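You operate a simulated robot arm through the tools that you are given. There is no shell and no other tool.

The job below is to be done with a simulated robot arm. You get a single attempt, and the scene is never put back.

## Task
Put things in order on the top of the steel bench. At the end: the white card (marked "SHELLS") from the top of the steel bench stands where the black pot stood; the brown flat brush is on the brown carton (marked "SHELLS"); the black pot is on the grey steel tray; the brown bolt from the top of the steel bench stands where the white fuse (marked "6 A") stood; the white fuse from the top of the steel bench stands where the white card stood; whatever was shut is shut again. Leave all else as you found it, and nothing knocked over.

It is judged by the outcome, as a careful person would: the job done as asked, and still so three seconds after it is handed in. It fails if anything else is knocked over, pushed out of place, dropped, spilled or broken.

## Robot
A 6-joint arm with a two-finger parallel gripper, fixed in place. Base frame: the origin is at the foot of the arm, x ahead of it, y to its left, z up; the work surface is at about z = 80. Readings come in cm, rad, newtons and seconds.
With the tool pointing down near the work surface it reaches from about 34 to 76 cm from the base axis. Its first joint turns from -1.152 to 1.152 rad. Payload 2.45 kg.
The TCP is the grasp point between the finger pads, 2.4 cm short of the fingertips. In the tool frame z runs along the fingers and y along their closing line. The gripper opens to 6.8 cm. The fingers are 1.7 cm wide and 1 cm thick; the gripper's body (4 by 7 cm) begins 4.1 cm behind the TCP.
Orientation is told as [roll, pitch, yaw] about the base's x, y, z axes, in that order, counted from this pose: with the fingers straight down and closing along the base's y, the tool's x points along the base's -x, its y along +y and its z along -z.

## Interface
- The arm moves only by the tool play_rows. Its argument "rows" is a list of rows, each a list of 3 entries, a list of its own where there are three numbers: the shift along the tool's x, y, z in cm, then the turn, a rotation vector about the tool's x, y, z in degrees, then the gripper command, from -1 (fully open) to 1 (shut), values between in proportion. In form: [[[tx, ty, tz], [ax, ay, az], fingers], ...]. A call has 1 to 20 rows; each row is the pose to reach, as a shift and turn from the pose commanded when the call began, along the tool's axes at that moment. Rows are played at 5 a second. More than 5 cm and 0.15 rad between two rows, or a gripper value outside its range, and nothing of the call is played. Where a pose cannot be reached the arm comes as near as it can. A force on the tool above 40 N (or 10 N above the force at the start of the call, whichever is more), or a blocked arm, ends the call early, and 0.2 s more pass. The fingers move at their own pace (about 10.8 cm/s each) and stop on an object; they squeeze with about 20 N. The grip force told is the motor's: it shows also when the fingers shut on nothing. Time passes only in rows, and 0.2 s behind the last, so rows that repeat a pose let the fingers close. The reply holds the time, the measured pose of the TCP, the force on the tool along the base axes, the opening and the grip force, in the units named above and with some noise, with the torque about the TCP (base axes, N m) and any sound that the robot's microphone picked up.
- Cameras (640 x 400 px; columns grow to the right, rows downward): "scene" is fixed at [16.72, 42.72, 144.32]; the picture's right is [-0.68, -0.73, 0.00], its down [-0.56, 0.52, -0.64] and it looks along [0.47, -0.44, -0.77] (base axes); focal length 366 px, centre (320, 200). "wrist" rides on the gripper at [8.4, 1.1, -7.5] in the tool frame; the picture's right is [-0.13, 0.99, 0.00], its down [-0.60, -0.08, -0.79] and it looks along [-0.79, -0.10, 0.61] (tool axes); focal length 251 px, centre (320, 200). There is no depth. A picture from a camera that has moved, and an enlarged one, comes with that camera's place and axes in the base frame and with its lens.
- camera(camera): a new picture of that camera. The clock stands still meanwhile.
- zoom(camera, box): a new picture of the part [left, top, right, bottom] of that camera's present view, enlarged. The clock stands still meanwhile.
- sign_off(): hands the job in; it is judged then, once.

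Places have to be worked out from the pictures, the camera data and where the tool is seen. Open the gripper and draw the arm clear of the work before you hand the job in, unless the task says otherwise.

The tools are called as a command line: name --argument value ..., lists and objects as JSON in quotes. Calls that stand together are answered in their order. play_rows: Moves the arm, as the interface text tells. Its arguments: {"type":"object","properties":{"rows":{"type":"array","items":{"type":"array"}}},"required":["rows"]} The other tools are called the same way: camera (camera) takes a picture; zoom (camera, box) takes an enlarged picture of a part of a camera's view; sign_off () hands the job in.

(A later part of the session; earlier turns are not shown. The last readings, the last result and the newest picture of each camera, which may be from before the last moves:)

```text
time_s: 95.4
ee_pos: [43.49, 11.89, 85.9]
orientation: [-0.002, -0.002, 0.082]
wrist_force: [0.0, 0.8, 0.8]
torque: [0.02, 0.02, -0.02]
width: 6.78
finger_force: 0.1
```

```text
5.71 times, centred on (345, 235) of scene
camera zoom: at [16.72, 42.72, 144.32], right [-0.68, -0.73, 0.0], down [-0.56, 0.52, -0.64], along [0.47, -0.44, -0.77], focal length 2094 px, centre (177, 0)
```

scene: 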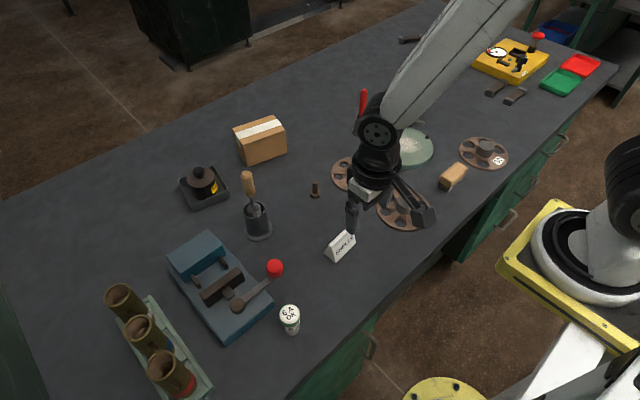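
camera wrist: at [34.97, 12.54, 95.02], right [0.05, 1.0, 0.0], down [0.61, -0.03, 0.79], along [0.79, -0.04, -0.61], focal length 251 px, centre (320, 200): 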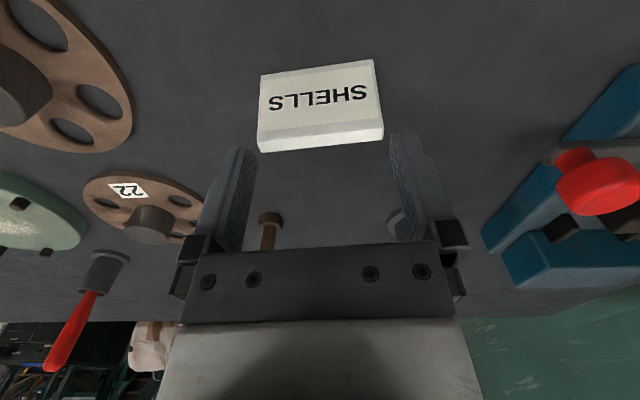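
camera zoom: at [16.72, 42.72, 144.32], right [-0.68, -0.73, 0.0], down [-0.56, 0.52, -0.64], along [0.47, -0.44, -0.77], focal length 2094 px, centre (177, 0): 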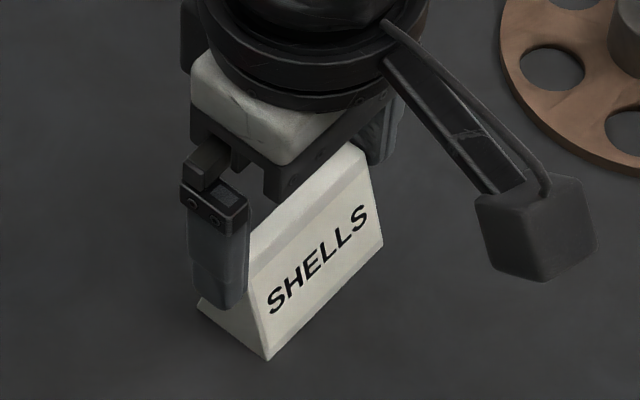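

Both fingertips pass beside the card's ends without touching. I continue down to z≈83.2.

play_rows --rows '[[[0, 0, 0.5], [0, 0, 0], -1], [[0, 0, 1.0], [0, 0, 0], -1], [[0, 0, 1.6], [0, 0, 0], -1], [[0, 0, 2.2], [0, 0, 0], -1], [[0, 0, 2.7], [0, 0, 0], -1], [[0, 0, 2.7], [0, 0, 0], -1]]'

camera --camera "wrist"

zoom --camera "scene" --box '[310, 200, 380, 270]'

```text
time_s: 96.8
ee_pos: [43.45, 12.06, 83.27]
orientation: [-0.002, -0.002, 0.08]
wrist_force: [-0.6, -0.1, 0.5]
torque: [0.0, -0.02, 0.02]
width: 6.81
finger_force: 0.1
```

```text
taken
camera wrist: at [34.94, 12.54, 90.84], right [0.05, 1.0, 0.0], down [0.61, -0.03, 0.79], along [0.79, -0.04, -0.61], focal length 251 px, centre (320, 200)
```

wrist: 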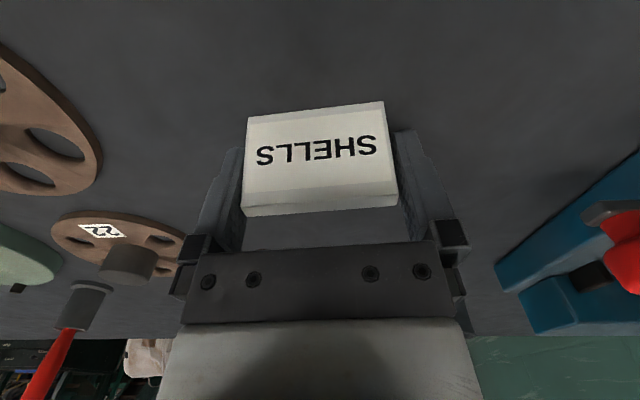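

```text
5.71 times, centred on (345, 235) of scene
camera zoom: at [16.72, 42.72, 144.32], right [-0.68, -0.73, 0.0], down [-0.56, 0.52, -0.64], along [0.47, -0.44, -0.77], focal length 2094 px, centre (177, 0)
```

zoom: 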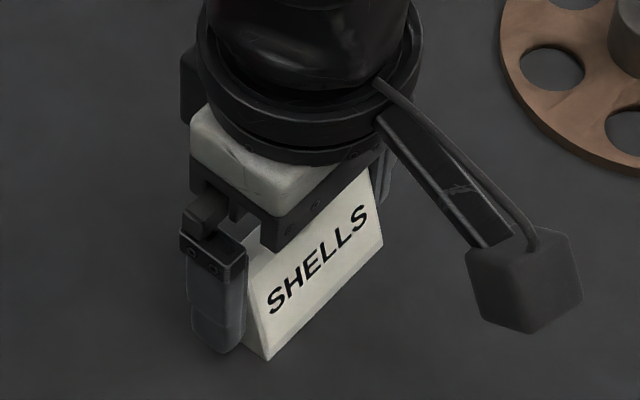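

The fingers fully straddle the card without contact. I close and lift 1 cm to test the grip.

play_rows --rows '[[[0, 0, 0], [0, 0, 0], -0.93], [[0, 0, 0], [0, 0, 0], -0.88], [[0, 0, 0], [0, 0, 0], -0.8], [[0, 0, 0], [0, 0, 0], -0.5], [[0, 0, 0], [0, 0, 0], 0.3], [[0, 0, 0], [0, 0, 0], 1], [[0, 0, 0], [0, 0, 0], 1], [[0, 0, -0.3], [0, 0, 0], 1], [[0, 0, -0.6], [0, 0, 0], 1], [[0, 0, -1.0], [0, 0, 0], 1], [[0, 0, -1.0], [0, 0, 0], 1]]'

camera --camera "wrist"

zoom --camera "scene" --box '[310, 200, 380, 270]'

```text
time_s: 99.2
ee_pos: [43.44, 12.06, 84.3]
orientation: [-0.001, 0.001, 0.079]
wrist_force: [-0.2, -0.9, -0.5]
torque: [0.02, -0.04, 0.04]
width: 6.5
finger_force: 20.0
```

```text
taken
camera wrist: at [34.94, 12.54, 91.84], right [0.05, 1.0, 0.0], down [0.61, -0.03, 0.79], along [0.79, -0.04, -0.61], focal length 251 px, centre (320, 200)
```

wrist: 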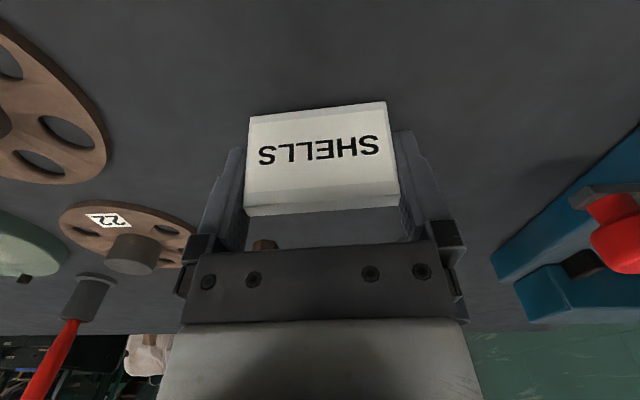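

```text
5.71 times, centred on (345, 235) of scene
camera zoom: at [16.72, 42.72, 144.32], right [-0.68, -0.73, 0.0], down [-0.56, 0.52, -0.64], along [0.47, -0.44, -0.77], focal length 2094 px, centre (177, 0)
```

zoom: 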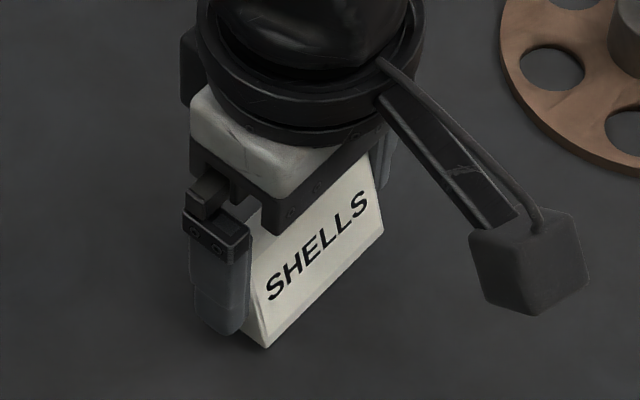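

The card is held firmly (width 6.5). I raise it to z≈96 and carry it to the pot's old place at (49.1, −42.6), keeping its orientation.

play_rows --rows '[[[0, 0, -3.0], [0, 0, 0], 1], [[0, 0, -7.0], [0, 0, 0], 1], [[0, 0, -11.7], [0, 0, 0], 1], [[-0.05, -2.0, -11.7], [0, 0, 0], 1], [[-0.13, -5.5, -11.7], [0, 0, 0], 1], [[-0.22, -9.4, -11.7], [0, 0, 0], 1], [[-0.31, -13.4, -11.7], [0, 0, 0], 1], [[-0.4, -17.4, -11.7], [0, 0, 0], 1], [[-0.49, -21.4, -11.7], [0, 0, 0], 1], [[-0.59, -25.4, -11.7], [0, 0, 0], 1], [[-0.68, -29.4, -11.7], [0, 0, 0], 1], [[-0.77, -33.4, -11.7], [0, 0, 0], 1], [[-0.87, -37.4, -11.7], [0, 0, 0], 1], [[-0.96, -41.4, -11.7], [0, 0, 0], 1], [[-1.05, -45.4, -11.7], [0, 0, 0], 1], [[-1.14, -49.4, -11.7], [0, 0, 0], 1], [[-1.22, -52.9, -11.7], [0, 0, 0], 1], [[-1.27, -54.88, -11.7], [0, 0, 0], 1], [[-1.27, -54.88, -11.7], [0, 0, 0], 1]]'

camera --camera "wrist"

camera --camera "scene"

```text
time_s: 103.2
ee_pos: [49.23, -42.46, 96.14]
orientation: [-0.002, 0.0, 0.081]
wrist_force: [0.7, 0.0, -0.7]
torque: [0.0, -0.04, 0.01]
width: 6.52
finger_force: 19.7
```

```text
taken
camera wrist: at [40.66, -42.05, 103.7], right [0.05, 1.0, 0.0], down [0.61, -0.03, 0.79], along [0.79, -0.04, -0.61], focal length 251 px, centre (320, 200)
```

wrist: 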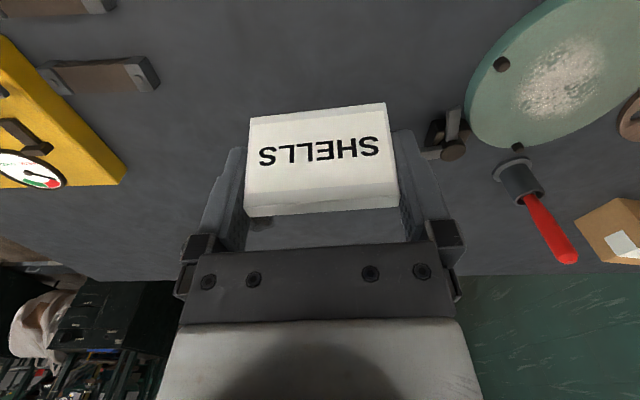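

```text
taken
```

scene: 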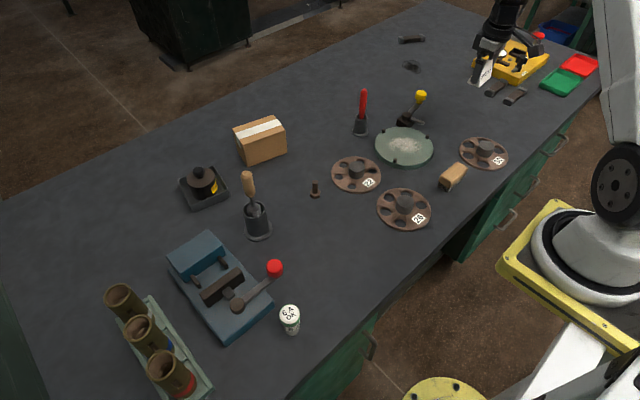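

I lower the card towards the bench, stopping ≈1 cm above it, then finish in small steps.

play_rows --rows '[[[0, 0, 3.5], [0, 0, 0], 1], [[0, 0, 7.0], [0, 0, 0], 1], [[0, 0, 10.0], [0, 0, 0], 1], [[0, 0, 11.8], [0, 0, 0], 1], [[0, 0, 12.3], [0, 0, 0], 1], [[0, 0, 12.3], [0, 0, 0], 1]]'

camera --camera "wrist"

zoom --camera "scene" --box '[430, 70, 530, 150]'

```text
time_s: 104.6
ee_pos: [49.12, -42.56, 83.65]
orientation: [-0.002, 0.001, 0.081]
wrist_force: [0.2, -0.3, -0.8]
torque: [0.01, -0.02, -0.02]
width: 6.49
finger_force: 19.9
```

```text
taken
camera wrist: at [40.68, -42.01, 91.28], right [0.05, 1.0, 0.0], down [0.61, -0.03, 0.79], along [0.79, -0.04, -0.61], focal length 251 px, centre (320, 200)
```

wrist: 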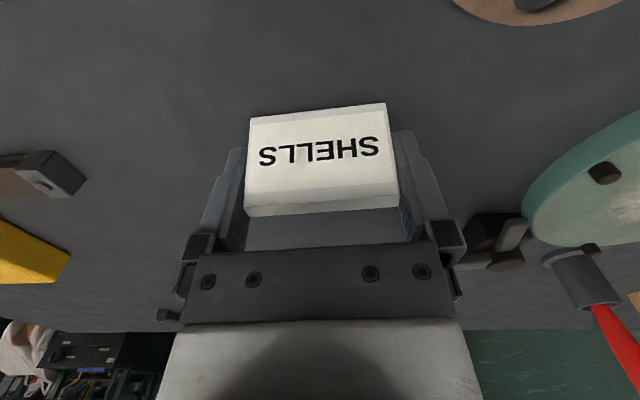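

```text
5.00 times, centred on (480, 110) of scene
camera zoom: at [16.72, 42.72, 144.32], right [-0.68, -0.73, 0.0], down [-0.56, 0.52, -0.64], along [0.47, -0.44, -0.77], focal length 1833 px, centre (-480, 650)
```

zoom: 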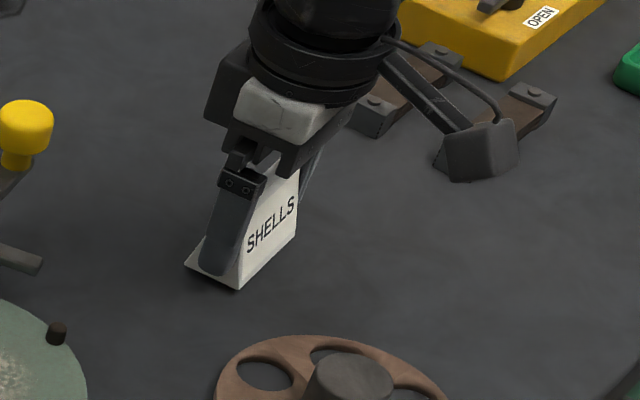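

play_rows --rows '[[[0, 0, 0.15], [0, 0, 0], 1], [[0, 0, 0.3], [0, 0, 0], 1], [[0, 0, 0.3], [0, 0, 0], 1]]'

```text
time_s: 105.4
ee_pos: [49.09, -42.55, 83.44]
orientation: [-0.001, 0.0, 0.08]
wrist_force: [-0.1, 0.0, -0.2]
torque: [0.02, 0.02, -0.02]
width: 6.51
finger_force: 19.7
```

play_rows --rows '[[[0, 0, 0.1], [0, 0, 0], 1], [[0, 0, 0.15], [0, 0, 0], 1], [[0, 0, 0.15], [0, 0, 0], 1]]'

```text
time_s: 106.2
ee_pos: [49.14, -42.61, 83.25]
orientation: [0.0, 0.0, 0.082]
wrist_force: [-0.4, 0.4, 1.6]
torque: [-0.03, -0.03, 0.0]
width: 6.48
finger_force: 19.8
```

The card just touches the bench (1.6 N). I settle it a hair and release gently.

play_rows --rows '[[[0, 0, 0.04], [0, 0, 0], 1], [[0, 0, 0.04], [0, 0, 0], 0], [[0, 0, 0.03], [0, 0, 0], -0.8], [[0, 0, 0.03], [0, 0, 0], -0.92], [[0, 0, 0.03], [0, 0, 0], -1], [[0, 0, 0.03], [0, 0, 0], -1], [[0, 0, 0.03], [0, 0, 0], -1]]'

camera --camera "wrist"

```text
time_s: 107.8
ee_pos: [49.12, -42.51, 83.33]
orientation: [-0.002, -0.001, 0.081]
wrist_force: [0.5, 0.0, -1.1]
torque: [0.0, 0.0, -0.02]
width: 6.81
finger_force: 0.1
```

```text
taken
camera wrist: at [40.63, -42.04, 90.81], right [0.05, 1.0, 0.0], down [0.61, -0.03, 0.79], along [0.79, -0.04, -0.61], focal length 251 px, centre (320, 200)
```

wrist: 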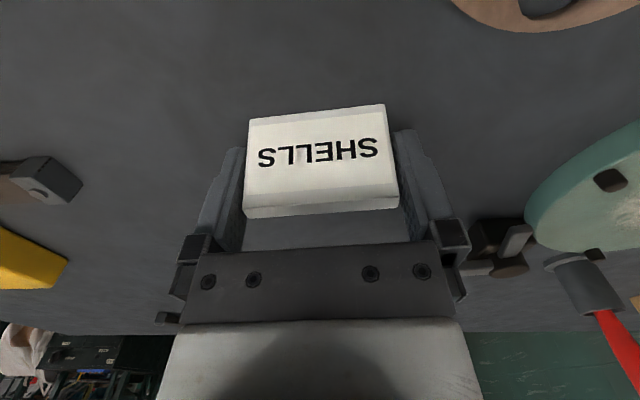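

Released and free on both ends. I rise straight up, slowly at first so as not to drag the card.

play_rows --rows '[[[0, 0, -0.5], [0, 0, 0], -1], [[0, 0, -1.2], [0, 0, 0], -1], [[0, 0, -2.2], [0, 0, 0], -1], [[0, 0, -3.5], [0, 0, 0], -1], [[0, 0, -6.0], [0, 0, 0], -1], [[0, 0, -9.5], [0, 0, 0], -1], [[0, 0, -13.5], [0, 0, 0], -1], [[0, 0, -16.5], [0, 0, 0], -1], [[0, 0, -16.5], [0, 0, 0], -1]]'

camera --camera "wrist"

zoom --camera "scene" --box '[430, 80, 520, 150]'

```text
time_s: 109.8
ee_pos: [49.13, -42.5, 99.79]
orientation: [-0.002, 0.001, 0.079]
wrist_force: [0.2, 0.0, -0.1]
torque: [-0.01, 0.03, 0.02]
width: 6.8
finger_force: 0.0
```

```text
taken
camera wrist: at [40.64, -42.07, 107.35], right [0.05, 1.0, 0.0], down [0.61, -0.03, 0.79], along [0.79, -0.04, -0.61], focal length 251 px, centre (320, 200)
```

wrist: 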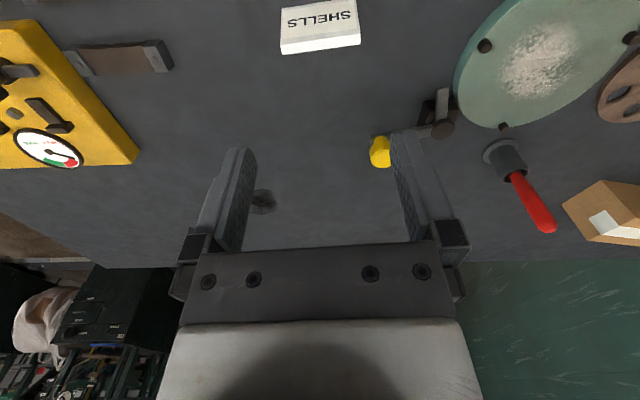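

```text
5.71 times, centred on (475, 115) of scene
camera zoom: at [16.72, 42.72, 144.32], right [-0.68, -0.73, 0.0], down [-0.56, 0.52, -0.64], along [0.47, -0.44, -0.77], focal length 2094 px, centre (-566, 686)
```

zoom: 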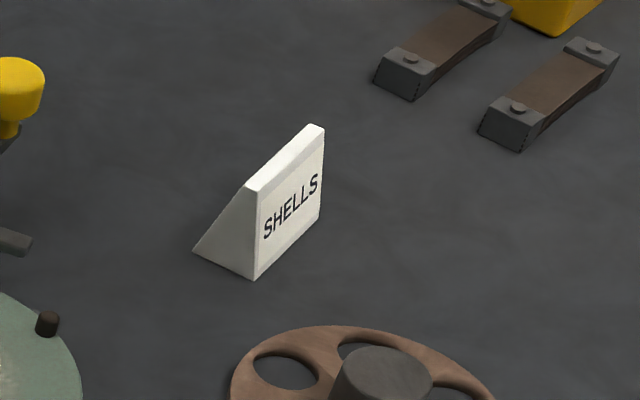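

The card stands neatly where the pot was. Next I go to view the flat brush near (38.7, −20.6).

play_rows --rows '[[[1.58, 3.14, 0.22], [0, 0, 4.09], -1], [[3.16, 6.27, 0.45], [0, 0, 8.18], -1], [[4.74, 9.41, 0.67], [0, 0, 12.26], -1], [[6.32, 12.55, 0.9], [0, 0, 16.35], -1], [[7.9, 15.68, 1.12], [0, 0, 20.44], -1], [[9.48, 18.82, 1.35], [0, 0, 24.53], -1], [[11.06, 21.95, 1.57], [0, 0, 28.6], -1], [[12.64, 25.09, 1.8], [0, 0, 32.7], -1], [[12.64, 25.09, 1.8], [0, 0, 32.7], -1]]'

camera --camera "wrist"

zoom --camera "scene" --box '[420, 140, 500, 210]'

```text
time_s: 111.8
ee_pos: [34.49, -18.54, 97.85]
orientation: [-0.001, -0.004, -0.49]
wrist_force: [0.2, -0.6, 0.0]
torque: [-0.03, -0.03, 0.02]
width: 6.82
finger_force: 0.0
```

```text
taken
camera wrist: at [27.57, -13.53, 105.51], right [0.58, 0.81, 0.0], down [0.49, -0.35, 0.79], along [0.65, -0.46, -0.61], focal length 251 px, centre (320, 200)
```

wrist: 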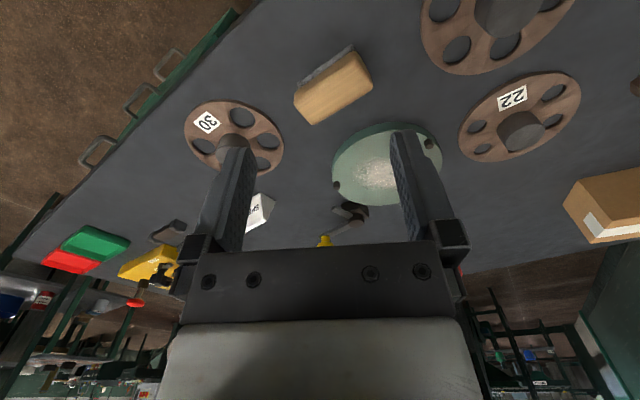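

```text
5.71 times, centred on (460, 175) of scene
camera zoom: at [16.72, 42.72, 144.32], right [-0.68, -0.73, 0.0], down [-0.56, 0.52, -0.64], along [0.47, -0.44, -0.77], focal length 2094 px, centre (-480, 343)
```

zoom: 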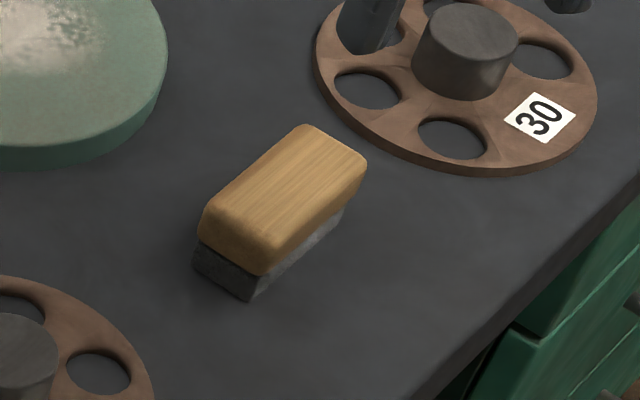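

zoom --camera "wrist" --box '[270, 30, 400, 135]'

```text
3.81 times, centred on (335, 82) of wrist
camera zoom: at [27.57, -13.53, 105.51], right [0.58, 0.81, 0.0], down [0.49, -0.35, 0.79], along [0.65, -0.46, -0.61], focal length 958 px, centre (263, 648)
```

zoom: 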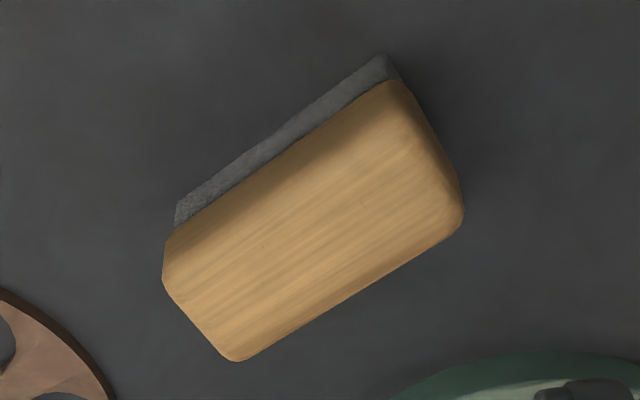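

The brush is a wood block on grey felt, ≈6.6 × 3.5 cm, about 3 cm high, centre ≈(38.4, −20), long side along y. Before picking it I test whether the tool, pointing straight down and turned to suit the brush, reaches far enough over the carton.

play_rows --rows '[[[-2.18, 3.48, -0.2], [0, 0, 6.16], -1], [[-4.36, 6.95, -0.4], [0, 0, 12.32], -1], [[-6.54, 10.43, -0.6], [0, 0, 18.48], -1], [[-8.72, 13.9, -0.8], [0, 0, 24.63], -1], [[-10.9, 17.38, -1.0], [0, 0, 30.79], -1], [[-13.08, 20.86, -1.0], [0, 0, 36.95], -1], [[-15.25, 24.33, -1.0], [0, 0, 43.11], -1], [[-17.43, 27.81, -1.0], [0, 0, 49.27], -1], [[-19.61, 31.28, -1.0], [0, 0, 55.43], -1], [[-21.79, 34.76, -1.0], [0, 0, 61.58], -1], [[-23.97, 38.23, -1.0], [0, 0, 67.74], -1], [[-26.15, 41.71, -1.0], [0, 0, 73.9], -1], [[-26.15, 41.71, -1.0], [0, 0, 73.9], -1]]'

camera --camera "wrist"

camera --camera "scene"

```text
time_s: 114.6
ee_pos: [76.92, 5.93, 98.78]
orientation: [-0.001, -0.002, -1.783]
wrist_force: [0.5, 1.0, -0.2]
torque: [-0.04, -0.01, 0.0]
width: 6.8
finger_force: 0.1
```

```text
taken
camera wrist: at [79.73, 14.02, 106.27], right [0.94, -0.33, 0.0], down [-0.2, -0.57, 0.79], along [-0.27, -0.75, -0.61], focal length 251 px, centre (320, 200)
```

wrist: 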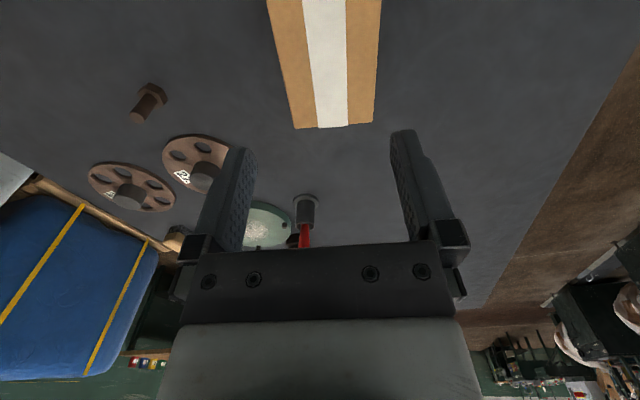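

```text
taken
```

scene: 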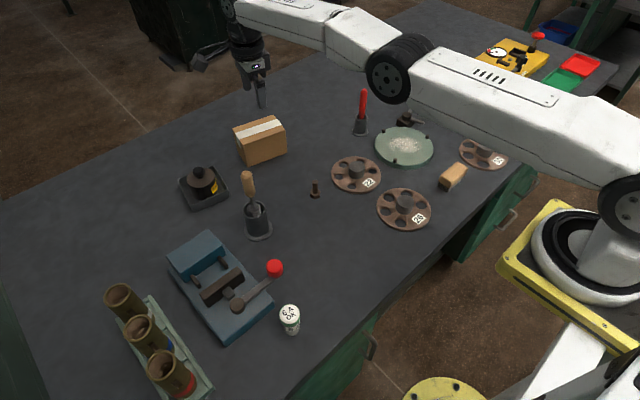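

The tool reaches r≈77 over the carton at z=98.8. I check that it still does at placement height (z≈91.3).

play_rows --rows '[[[0, 0, 2.5], [0, 0, 0], -1], [[0, 0, 5.0], [0, 0, 0], -1], [[0, 0, 7.5], [0, 0, 0], -1], [[0, 0, 7.5], [0, 0, 0], -1]]'

camera --camera "wrist"

zoom --camera "scene" --box '[200, 70, 320, 180]'

```text
time_s: 115.6
ee_pos: [76.52, 5.84, 91.54]
orientation: [0.001, -0.001, -1.78]
wrist_force: [0.6, 0.6, -0.2]
torque: [-0.01, 0.0, 0.0]
width: 6.81
finger_force: 0.0
out of reach, approached as far as the arm can: row 2, 3, 4
```

```text
taken
camera wrist: at [79.35, 13.97, 99.06], right [0.94, -0.33, 0.0], down [-0.2, -0.57, 0.79], along [-0.26, -0.75, -0.61], focal length 251 px, centre (320, 200)
```

wrist: 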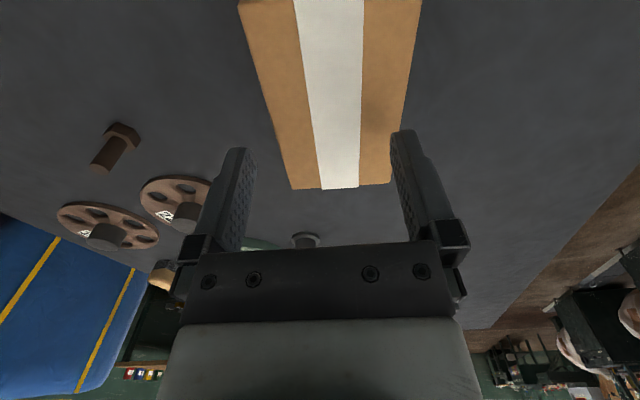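

```text
3.64 times, centred on (260, 125) of scene
camera zoom: at [16.72, 42.72, 144.32], right [-0.68, -0.73, 0.0], down [-0.56, 0.52, -0.64], along [0.47, -0.44, -0.77], focal length 1333 px, centre (538, 473)
```

zoom: 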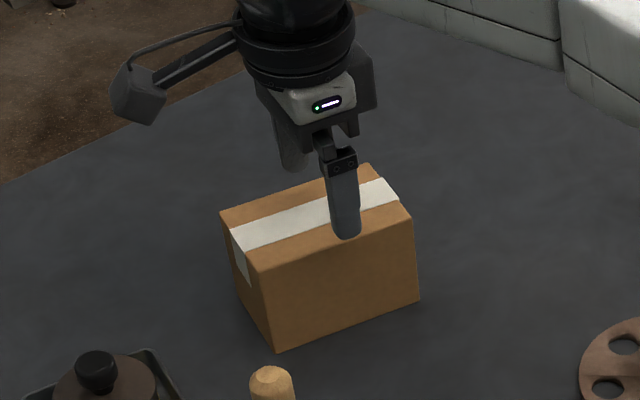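

At placement height it reaches r≈76.6, enough to set the brush fully on the carton top. I return to the brush with the closing line across its width.

play_rows --rows '[[[0, 0, -4.0], [0, 0, 0], -1], [[0, 0, -8.0], [0, 0, 0], -1], [[-2.79, -2.71, -8.0], [0, 0, -1.0], -1], [[-5.57, -5.43, -8.0], [0, 0, -2.0], -1], [[-8.36, -8.14, -8.0], [0, 0, -3.0], -1], [[-11.15, -10.85, -8.0], [0, 0, -4.0], -1], [[-13.93, -13.56, -8.0], [0, 0, -5.0], -1], [[-16.72, -16.28, -8.0], [0, 0, -6.0], -1], [[-19.51, -18.99, -8.0], [0, 0, -7.0], -1], [[-22.29, -21.7, -8.0], [0, 0, -8.0], -1], [[-25.08, -24.41, -8.0], [0, 0, -9.0], -1], [[-27.87, -27.13, -8.0], [0, 0, -10.0], -1], [[-30.65, -29.84, -7.0], [0, 0, -11.0], -1], [[-33.44, -32.55, -4.0], [0, 0, -12.0], -1], [[-33.44, -32.55, -0.5], [0, 0, -12.0], -1], [[-33.44, -32.55, -0.5], [0, 0, -12.0], -1]]'

camera --camera "wrist"

camera --camera "scene"

```text
time_s: 119.0
ee_pos: [37.75, -20.12, 92.01]
orientation: [0.001, -0.001, -1.57]
wrist_force: [1.1, -0.6, 0.4]
torque: [-0.04, 0.02, 0.02]
width: 6.79
finger_force: 0.1
out of reach, approached as far as the arm can: row 3
```

```text
taken
camera wrist: at [38.82, -11.62, 99.62], right [0.99, -0.13, 0.0], down [-0.08, -0.6, 0.79], along [-0.1, -0.79, -0.61], focal length 251 px, centre (320, 200)
```

wrist: 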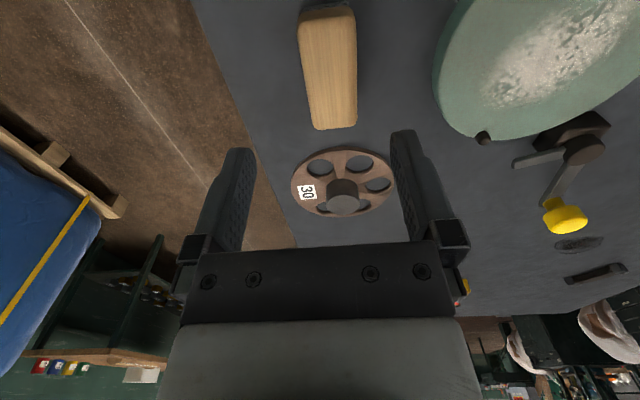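

```text
taken
```

scene: 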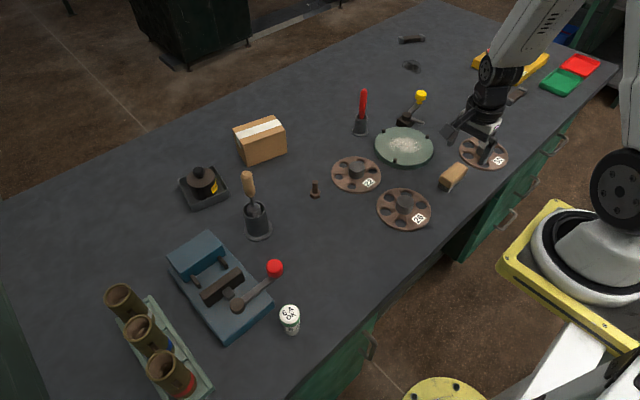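

zoom --camera "wrist" --box '[270, 0, 390, 140]'

```text
2.86 times, centred on (330, 70) of wrist
camera zoom: at [38.82, -11.62, 99.62], right [0.99, -0.13, 0.0], down [-0.08, -0.6, 0.79], along [-0.1, -0.79, -0.61], focal length 718 px, centre (291, 571)
```

zoom: 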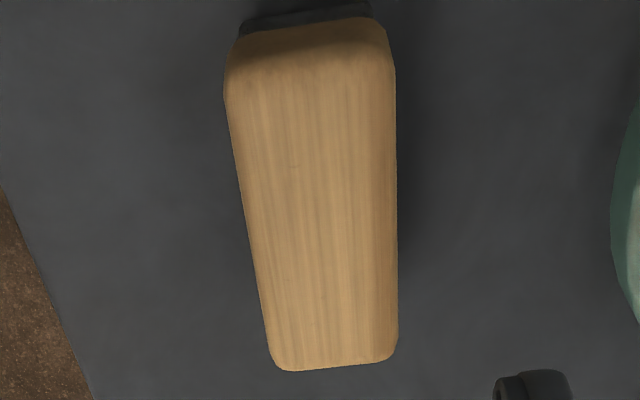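

The brush is ≈3.3 cm wide with its centre 0.7 cm off in tool y. I correct and lower to z≈83, stopping to check before closing.

play_rows --rows '[[[-0.1, 0.72, 1.0], [0, 0, 0], -1], [[-0.1, 0.72, 4.0], [0, 0, 0], -1], [[-0.1, 0.72, 7.0], [0, 0, 0], -1], [[-0.1, 0.72, 8.6], [0, 0, 0], -1], [[-0.1, 0.72, 8.9], [0, 0, 0], -1], [[-0.1, 0.72, 8.9], [0, 0, 0], -1]]'

camera --camera "wrist"

zoom --camera "scene" --box '[410, 130, 510, 220]'

```text
time_s: 120.4
ee_pos: [38.51, -20.06, 83.2]
orientation: [0.0, -0.002, -1.572]
wrist_force: [-0.4, -0.3, 0.8]
torque: [0.01, -0.02, -0.04]
width: 6.79
finger_force: 0.1
```

```text
taken
camera wrist: at [39.6, -11.71, 90.65], right [0.99, -0.13, 0.0], down [-0.08, -0.6, 0.79], along [-0.1, -0.79, -0.61], focal length 251 px, centre (320, 200)
```

wrist: 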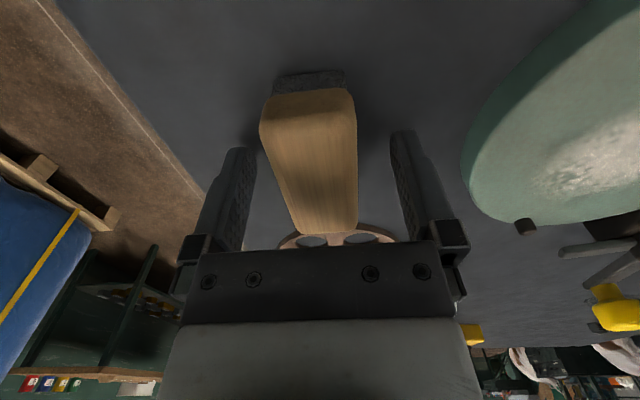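

```text
4.44 times, centred on (460, 175) of scene
camera zoom: at [16.72, 42.72, 144.32], right [-0.68, -0.73, 0.0], down [-0.56, 0.52, -0.64], along [0.47, -0.44, -0.77], focal length 1629 px, centre (-302, 311)
```

zoom: 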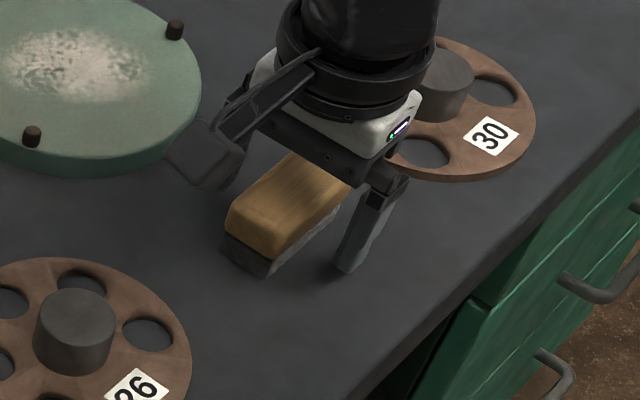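

The brush sits centred between the fingers. I close and lift a little.

play_rows --rows '[[[0, 0, 0], [0, 0, 0], -0.3], [[0, 0, 0], [0, 0, 0], -0.05], [[0, 0, 0], [0, 0, 0], 0.05], [[0, 0, 0], [0, 0, 0], 0.15], [[0, 0, 0], [0, 0, 0], 0.5], [[0, 0, 0], [0, 0, 0], 1], [[0, 0, 0], [0, 0, 0], 1], [[0, 0, -0.4], [0, 0, 0], 1], [[0, 0, -1.2], [0, 0, 0], 1], [[0, 0, -1.2], [0, 0, 0], 1]]'

camera --camera "wrist"

zoom --camera "scene" --box '[410, 130, 510, 220]'

```text
time_s: 122.6
ee_pos: [38.57, -20.07, 84.23]
orientation: [0.0, -0.002, -1.571]
wrist_force: [-0.2, -0.2, -0.5]
torque: [0.02, 0.0, 0.02]
width: 3.36
finger_force: 19.9
```

```text
taken
camera wrist: at [39.6, -11.72, 91.87], right [0.99, -0.13, 0.0], down [-0.08, -0.6, 0.79], along [-0.1, -0.79, -0.61], focal length 251 px, centre (320, 200)
```

wrist: 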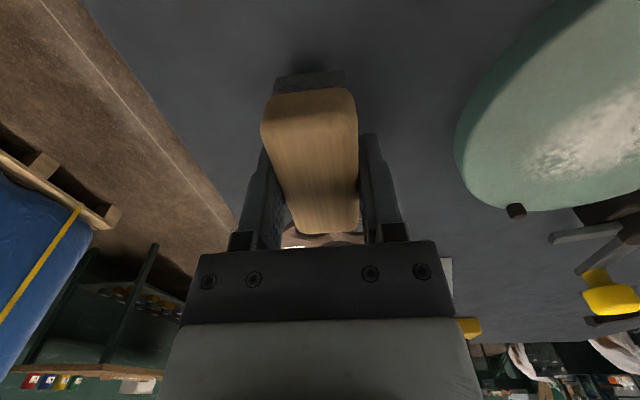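

```text
4.44 times, centred on (460, 175) of scene
camera zoom: at [16.72, 42.72, 144.32], right [-0.68, -0.73, 0.0], down [-0.56, 0.52, -0.64], along [0.47, -0.44, -0.77], focal length 1629 px, centre (-302, 311)
```

zoom: 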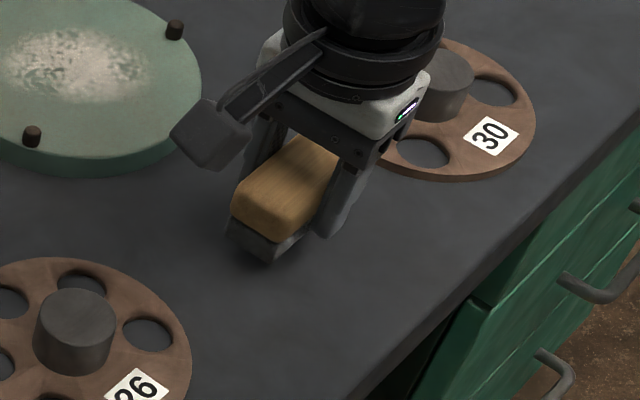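

The brush is held level. I raise to z≈99 and carry it to above the carton.

play_rows --rows '[[[0, 0, -3.7], [0, 0, 0], 1], [[0, 0, -7.4], [0, 0, 0], 1], [[0, 0, -11.1], [0, 0, 0], 1], [[0, 0, -14.8], [0, 0, 0], 1], [[2.16, 3.16, -14.8], [0, 0, 1.0], 1], [[4.32, 6.32, -14.8], [0, 0, 2.0], 1], [[6.48, 9.47, -14.8], [0, 0, 3.0], 1], [[8.64, 12.63, -14.8], [0, 0, 4.0], 1], [[10.8, 15.79, -14.8], [0, 0, 5.0], 1], [[12.96, 18.95, -14.8], [0, 0, 6.0], 1], [[15.12, 22.11, -14.8], [0, 0, 7.0], 1], [[17.28, 25.26, -14.8], [0, 0, 8.0], 1], [[19.44, 28.42, -14.8], [0, 0, 9.0], 1], [[21.6, 31.58, -14.8], [0, 0, 10.0], 1], [[23.76, 34.74, -14.8], [0, 0, 11.0], 1], [[25.92, 37.9, -14.8], [0, 0, 12.0], 1], [[25.92, 37.9, -14.8], [0, 0, 12.0], 1]]'

camera --camera "wrist"

camera --camera "scene"

```text
time_s: 126.2
ee_pos: [76.34, 5.64, 99.07]
orientation: [0.001, -0.003, -1.779]
wrist_force: [-0.5, 0.6, -0.8]
torque: [0.03, -0.05, -0.06]
width: 3.39
finger_force: 20.4
```

```text
taken
camera wrist: at [79.17, 13.84, 106.67], right [0.94, -0.33, 0.0], down [-0.2, -0.57, 0.79], along [-0.26, -0.75, -0.61], focal length 251 px, centre (320, 200)
```

wrist: 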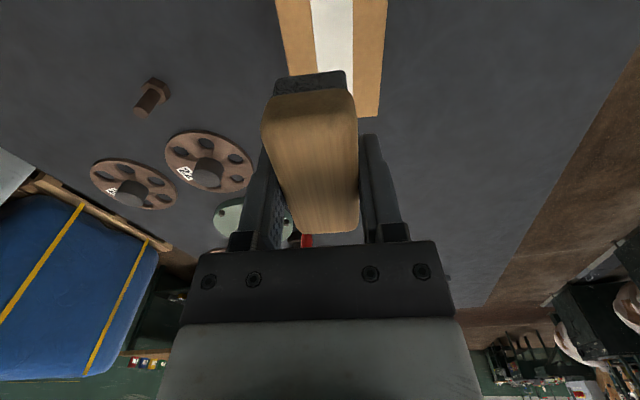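

```text
taken
```

scene: 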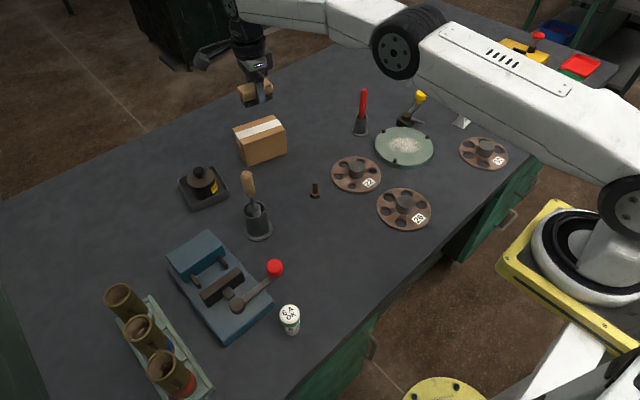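

Over the carton. I lower to z≈91.6, about 1 cm above its top, and check.

play_rows --rows '[[[0, 0, 2.5], [0, 0, 0], 1], [[0, 0, 5.0], [0, 0, 0], 1], [[0, 0, 7.0], [0, 0, 0], 1], [[0, 0, 7.4], [0, 0, 0], 1], [[0, 0, 7.4], [0, 0, 0], 1]]'

camera --camera "wrist"

zoom --camera "scene" --box '[210, 80, 310, 180]'

```text
time_s: 127.4
ee_pos: [76.39, 5.78, 91.71]
orientation: [0.001, -0.001, -1.781]
wrist_force: [-0.8, 0.5, 0.2]
torque: [-0.01, -0.03, 0.02]
width: 3.37
finger_force: 20.1
```

```text
taken
camera wrist: at [79.18, 13.84, 99.33], right [0.94, -0.33, 0.0], down [-0.2, -0.57, 0.79], along [-0.26, -0.75, -0.61], focal length 251 px, centre (320, 200)
```

wrist: 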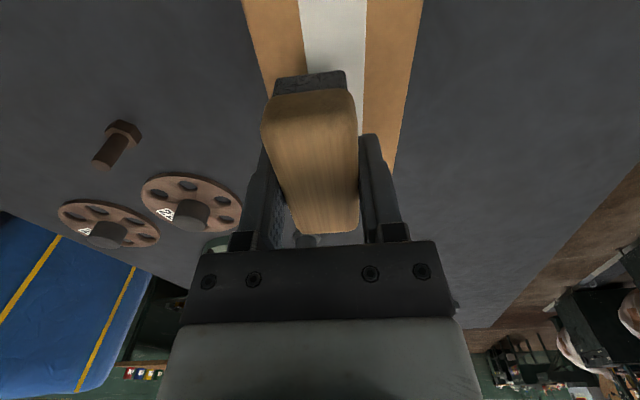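

```text
4.00 times, centred on (260, 130) of scene
camera zoom: at [16.72, 42.72, 144.32], right [-0.68, -0.73, 0.0], down [-0.56, 0.52, -0.64], along [0.47, -0.44, -0.77], focal length 1466 px, centre (560, 480)
```

zoom: 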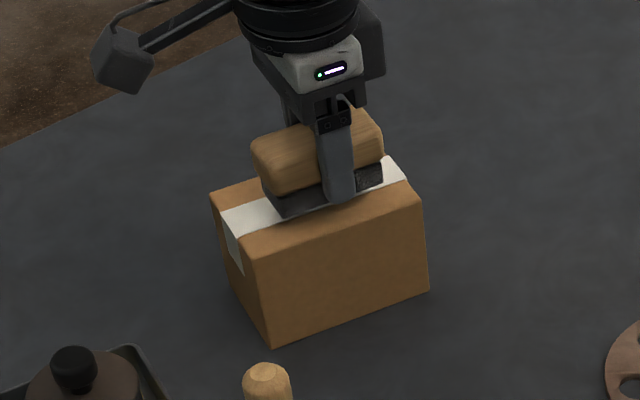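

Alignment is good. I lower in small steps until the felt touches the carton.

play_rows --rows '[[[0, 0, 0.3], [0, 0, 0], 1], [[0, 0, 0.6], [0, 0, 0], 1], [[0, 0, 0.8], [0, 0, 0], 1], [[0, 0, 0.8], [0, 0, 0], 1]]'

```text
time_s: 128.4
ee_pos: [76.38, 5.81, 90.85]
orientation: [0.001, -0.001, -1.779]
wrist_force: [-0.1, 0.2, -0.4]
torque: [0.0, 0.0, 0.04]
width: 3.36
finger_force: 20.1
```

play_rows --rows '[[[0, 0, 0.1], [0, 0, 0], 1], [[0, 0, 0.2], [0, 0, 0], 1], [[0, 0, 0.2], [0, 0, 0], 1]]'

```text
time_s: 129.2
ee_pos: [76.45, 5.89, 90.74]
orientation: [0.001, -0.001, -1.779]
wrist_force: [-0.1, 0.3, -0.7]
torque: [-0.03, 0.0, 0.0]
width: 3.36
finger_force: 20.3
```

play_rows --rows '[[[0, 0, 0.1], [0, 0, 0], 1], [[0, 0, 0.15], [0, 0, 0], 1], [[0, 0, 0.15], [0, 0, 0], 1]]'

zoom --camera "scene" --box '[230, 100, 300, 160]'

```text
time_s: 130.0
ee_pos: [76.46, 5.82, 90.57]
orientation: [0.002, -0.001, -1.781]
wrist_force: [-1.3, 0.3, 2.5]
torque: [-0.06, 0.07, 0.0]
width: 3.36
finger_force: 20.2
```

```text
6.67 times, centred on (265, 130) of scene
camera zoom: at [16.71, 42.71, 144.32], right [-0.68, -0.73, 0.0], down [-0.56, 0.52, -0.64], along [0.47, -0.44, -0.77], focal length 2443 px, centre (687, 667)
```

zoom: 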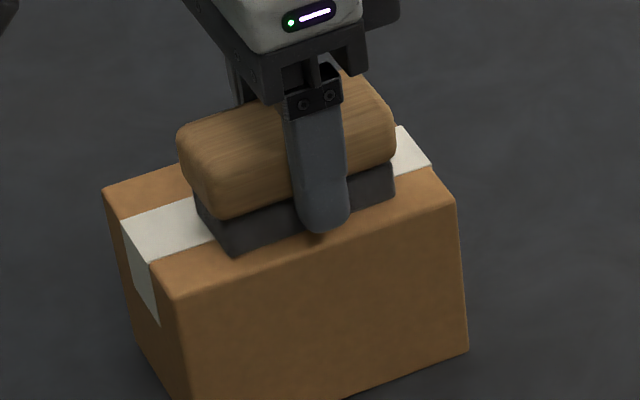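

The felt rests on the carton (2.5 N). I release gently and rise.

play_rows --rows '[[[0, 0, 0.02], [0, 0, 0], 0.4], [[0, 0, 0.02], [0, 0, 0], 0.0], [[0, 0, 0.0], [0, 0, 0], -0.2], [[0, 0, 0.0], [0, 0, 0], -0.6], [[0, 0, 0.0], [0, 0, 0], -1], [[0, 0, 0.0], [0, 0, 0], -1], [[0, 0, -1.5], [0, 0, 0], -1], [[0, 0, -4.5], [0, 0, 0], -1], [[0, 0, -8.5], [0, 0, 0], -1], [[0, 0, -12.0], [0, 0, 0], -1], [[0, 0, -12.0], [0, 0, 0], -1]]'

camera --camera "wrist"

camera --camera "scene"

```text
time_s: 132.4
ee_pos: [76.55, 5.87, 102.77]
orientation: [0.0, -0.003, -1.781]
wrist_force: [-0.1, -0.3, 0.3]
torque: [-0.01, 0.01, -0.03]
width: 6.78
finger_force: 0.1
```

```text
taken
camera wrist: at [79.28, 13.95, 110.25], right [0.94, -0.33, 0.0], down [-0.2, -0.57, 0.79], along [-0.26, -0.75, -0.61], focal length 251 px, centre (320, 200)
```

wrist: 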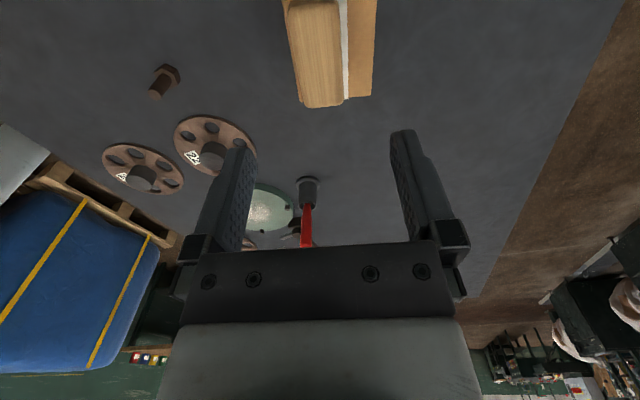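

```text
taken
```

scene: 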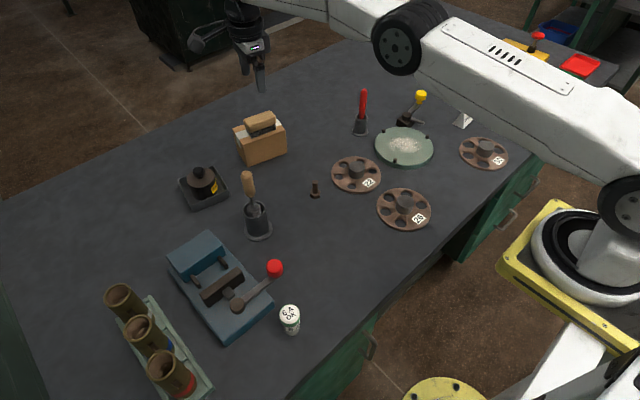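

The brush lies fully on the carton. Next is the fuse: I swing (high over the wooden handle) to a viewing pose near it with yaw 0.

play_rows --rows '[[[1.02, -3.47, -2.6], [0, 0, -7.29], -1], [[2.04, -6.94, -5.2], [0, 0, -14.58], -1], [[3.06, -10.42, -5.2], [0, 0, -21.87], -1], [[4.08, -13.89, -5.2], [0, 0, -29.16], -1], [[5.11, -17.36, -5.2], [0, 0, -36.45], -1], [[6.13, -20.83, -5.2], [0, 0, -43.74], -1], [[7.15, -24.3, -5.2], [0, 0, -51.03], -1], [[8.17, -27.78, -5.2], [0, 0, -58.32], -1], [[9.19, -31.25, -5.2], [0, 0, -65.61], -1], [[10.21, -34.72, -5.2], [0, 0, -72.9], -1], [[11.23, -38.19, -5.2], [0, 0, -80.19], -1], [[12.25, -41.66, -5.2], [0, 0, -87.48], -1], [[13.27, -45.14, -5.2], [0, 0, -94.77], -1], [[14.3, -48.61, -5.2], [0, 0, -102.04], -1], [[14.3, -48.61, -1.7], [0, 0, -102.04], -1], [[14.3, -48.61, 1.6], [0, 0, -102.04], -1], [[14.3, -48.61, 4.8], [0, 0, -102.04], -1], [[14.3, -48.61, 4.8], [0, 0, -102.04], -1]]'

camera --camera "wrist"

camera --camera "scene"

```text
time_s: 136.2
ee_pos: [31.81, 29.83, 97.7]
orientation: [-0.002, -0.001, 0.001]
wrist_force: [0.2, 0.3, 0.1]
torque: [-0.01, -0.02, -0.02]
width: 6.84
finger_force: 0.1
```

```text
taken
camera wrist: at [23.39, 30.94, 105.22], right [0.13, 0.99, 0.0], down [0.6, -0.08, 0.79], along [0.79, -0.1, -0.61], focal length 251 px, centre (320, 200)
```

wrist: 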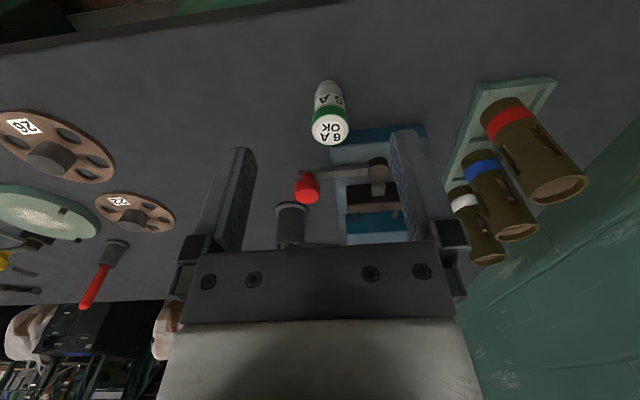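

```text
taken
```

scene: 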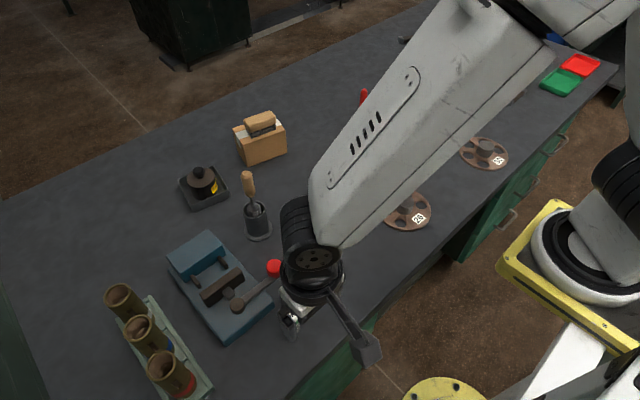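

zoom --camera "wrist" --box '[270, 60, 400, 210]'

zoom --camera "scene" --box '[250, 250, 340, 350]'

```text
2.67 times, centred on (335, 135) of wrist
camera zoom: at [23.39, 30.94, 105.22], right [0.13, 0.99, 0.0], down [0.6, -0.08, 0.79], along [0.79, -0.1, -0.61], focal length 670 px, centre (280, 373)
```

zoom: 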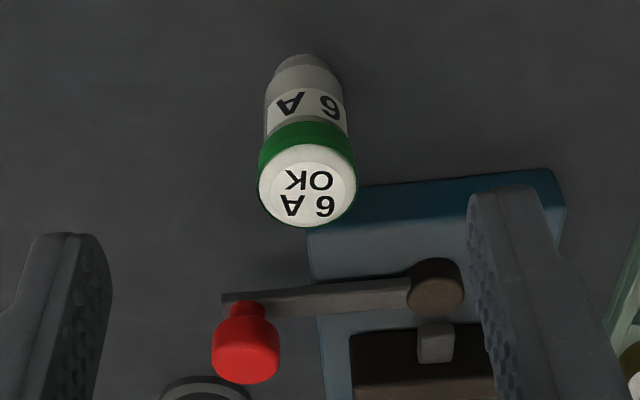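

```text
4.00 times, centred on (295, 300) of scene
camera zoom: at [16.72, 42.72, 144.32], right [-0.68, -0.73, 0.0], down [-0.56, 0.52, -0.64], along [0.47, -0.44, -0.77], focal length 1466 px, centre (420, -200)
```

zoom: 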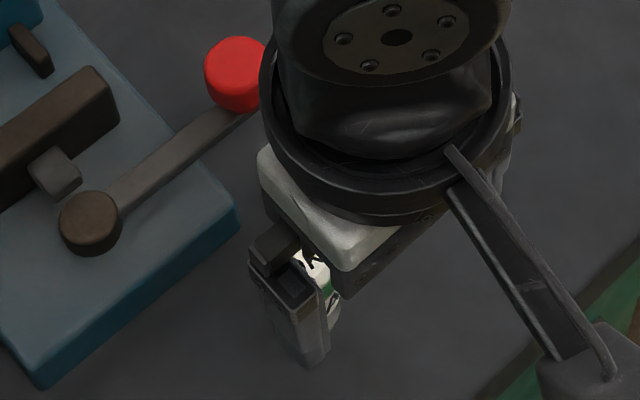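

The fuse stands near (37.2, 30.2); its height needs a better look. I move above it at z≈93.

play_rows --rows '[[[-2.7, 0.18, 0], [0, 0, 0], -1], [[-5.4, 0.37, 1.5], [0, 0, 0], -1], [[-5.4, 0.37, 4.7], [0, 0, 0], -1], [[-5.4, 0.37, 4.7], [0, 0, 0], -1]]'

camera --camera "wrist"

zoom --camera "wrist" --box '[250, 40, 400, 160]'

zoom --camera "scene" --box '[240, 260, 340, 350]'

```text
time_s: 137.2
ee_pos: [37.32, 30.13, 92.89]
orientation: [-0.001, -0.002, 0.001]
wrist_force: [-0.2, -0.4, 0.7]
torque: [0.02, 0.01, 0.02]
width: 6.83
finger_force: 0.1
```

```text
taken
camera wrist: at [28.78, 31.33, 100.46], right [0.13, 0.99, 0.0], down [0.6, -0.08, 0.79], along [0.79, -0.1, -0.61], focal length 251 px, centre (320, 200)
```

wrist: 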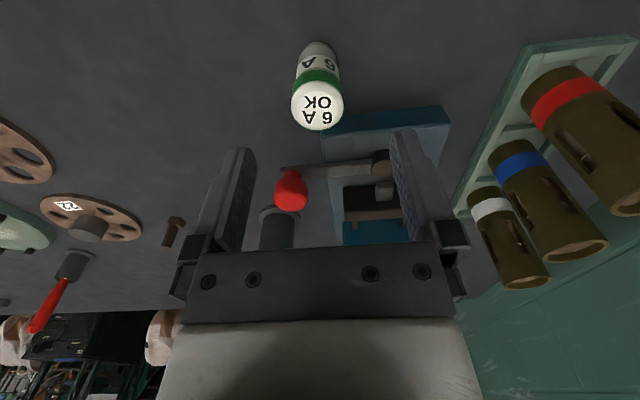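

```text
3.33 times, centred on (325, 100) of wrist
camera zoom: at [28.78, 31.33, 100.46], right [0.13, 0.99, 0.0], down [0.6, -0.08, 0.79], along [0.79, -0.1, -0.61], focal length 838 px, centre (303, 533)
```

zoom: 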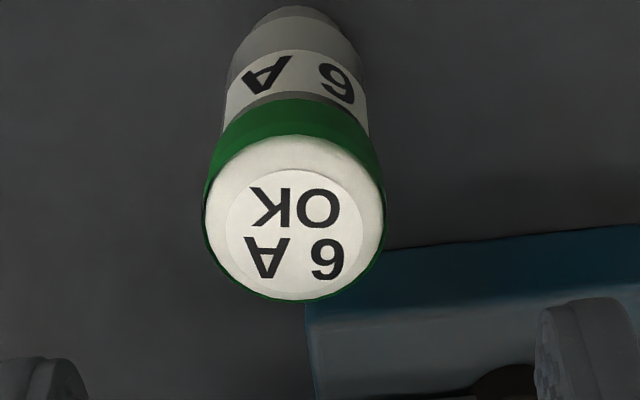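

```text
4.44 times, centred on (290, 305) of scene
camera zoom: at [16.72, 42.72, 144.32], right [-0.68, -0.73, 0.0], down [-0.56, 0.52, -0.64], along [0.47, -0.44, -0.77], focal length 1629 px, centre (453, -267)
```

zoom: 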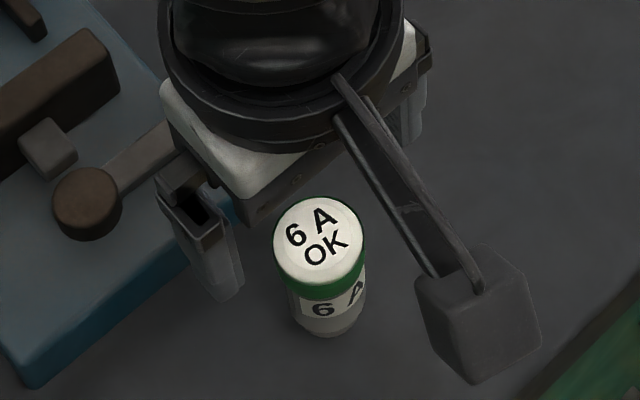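

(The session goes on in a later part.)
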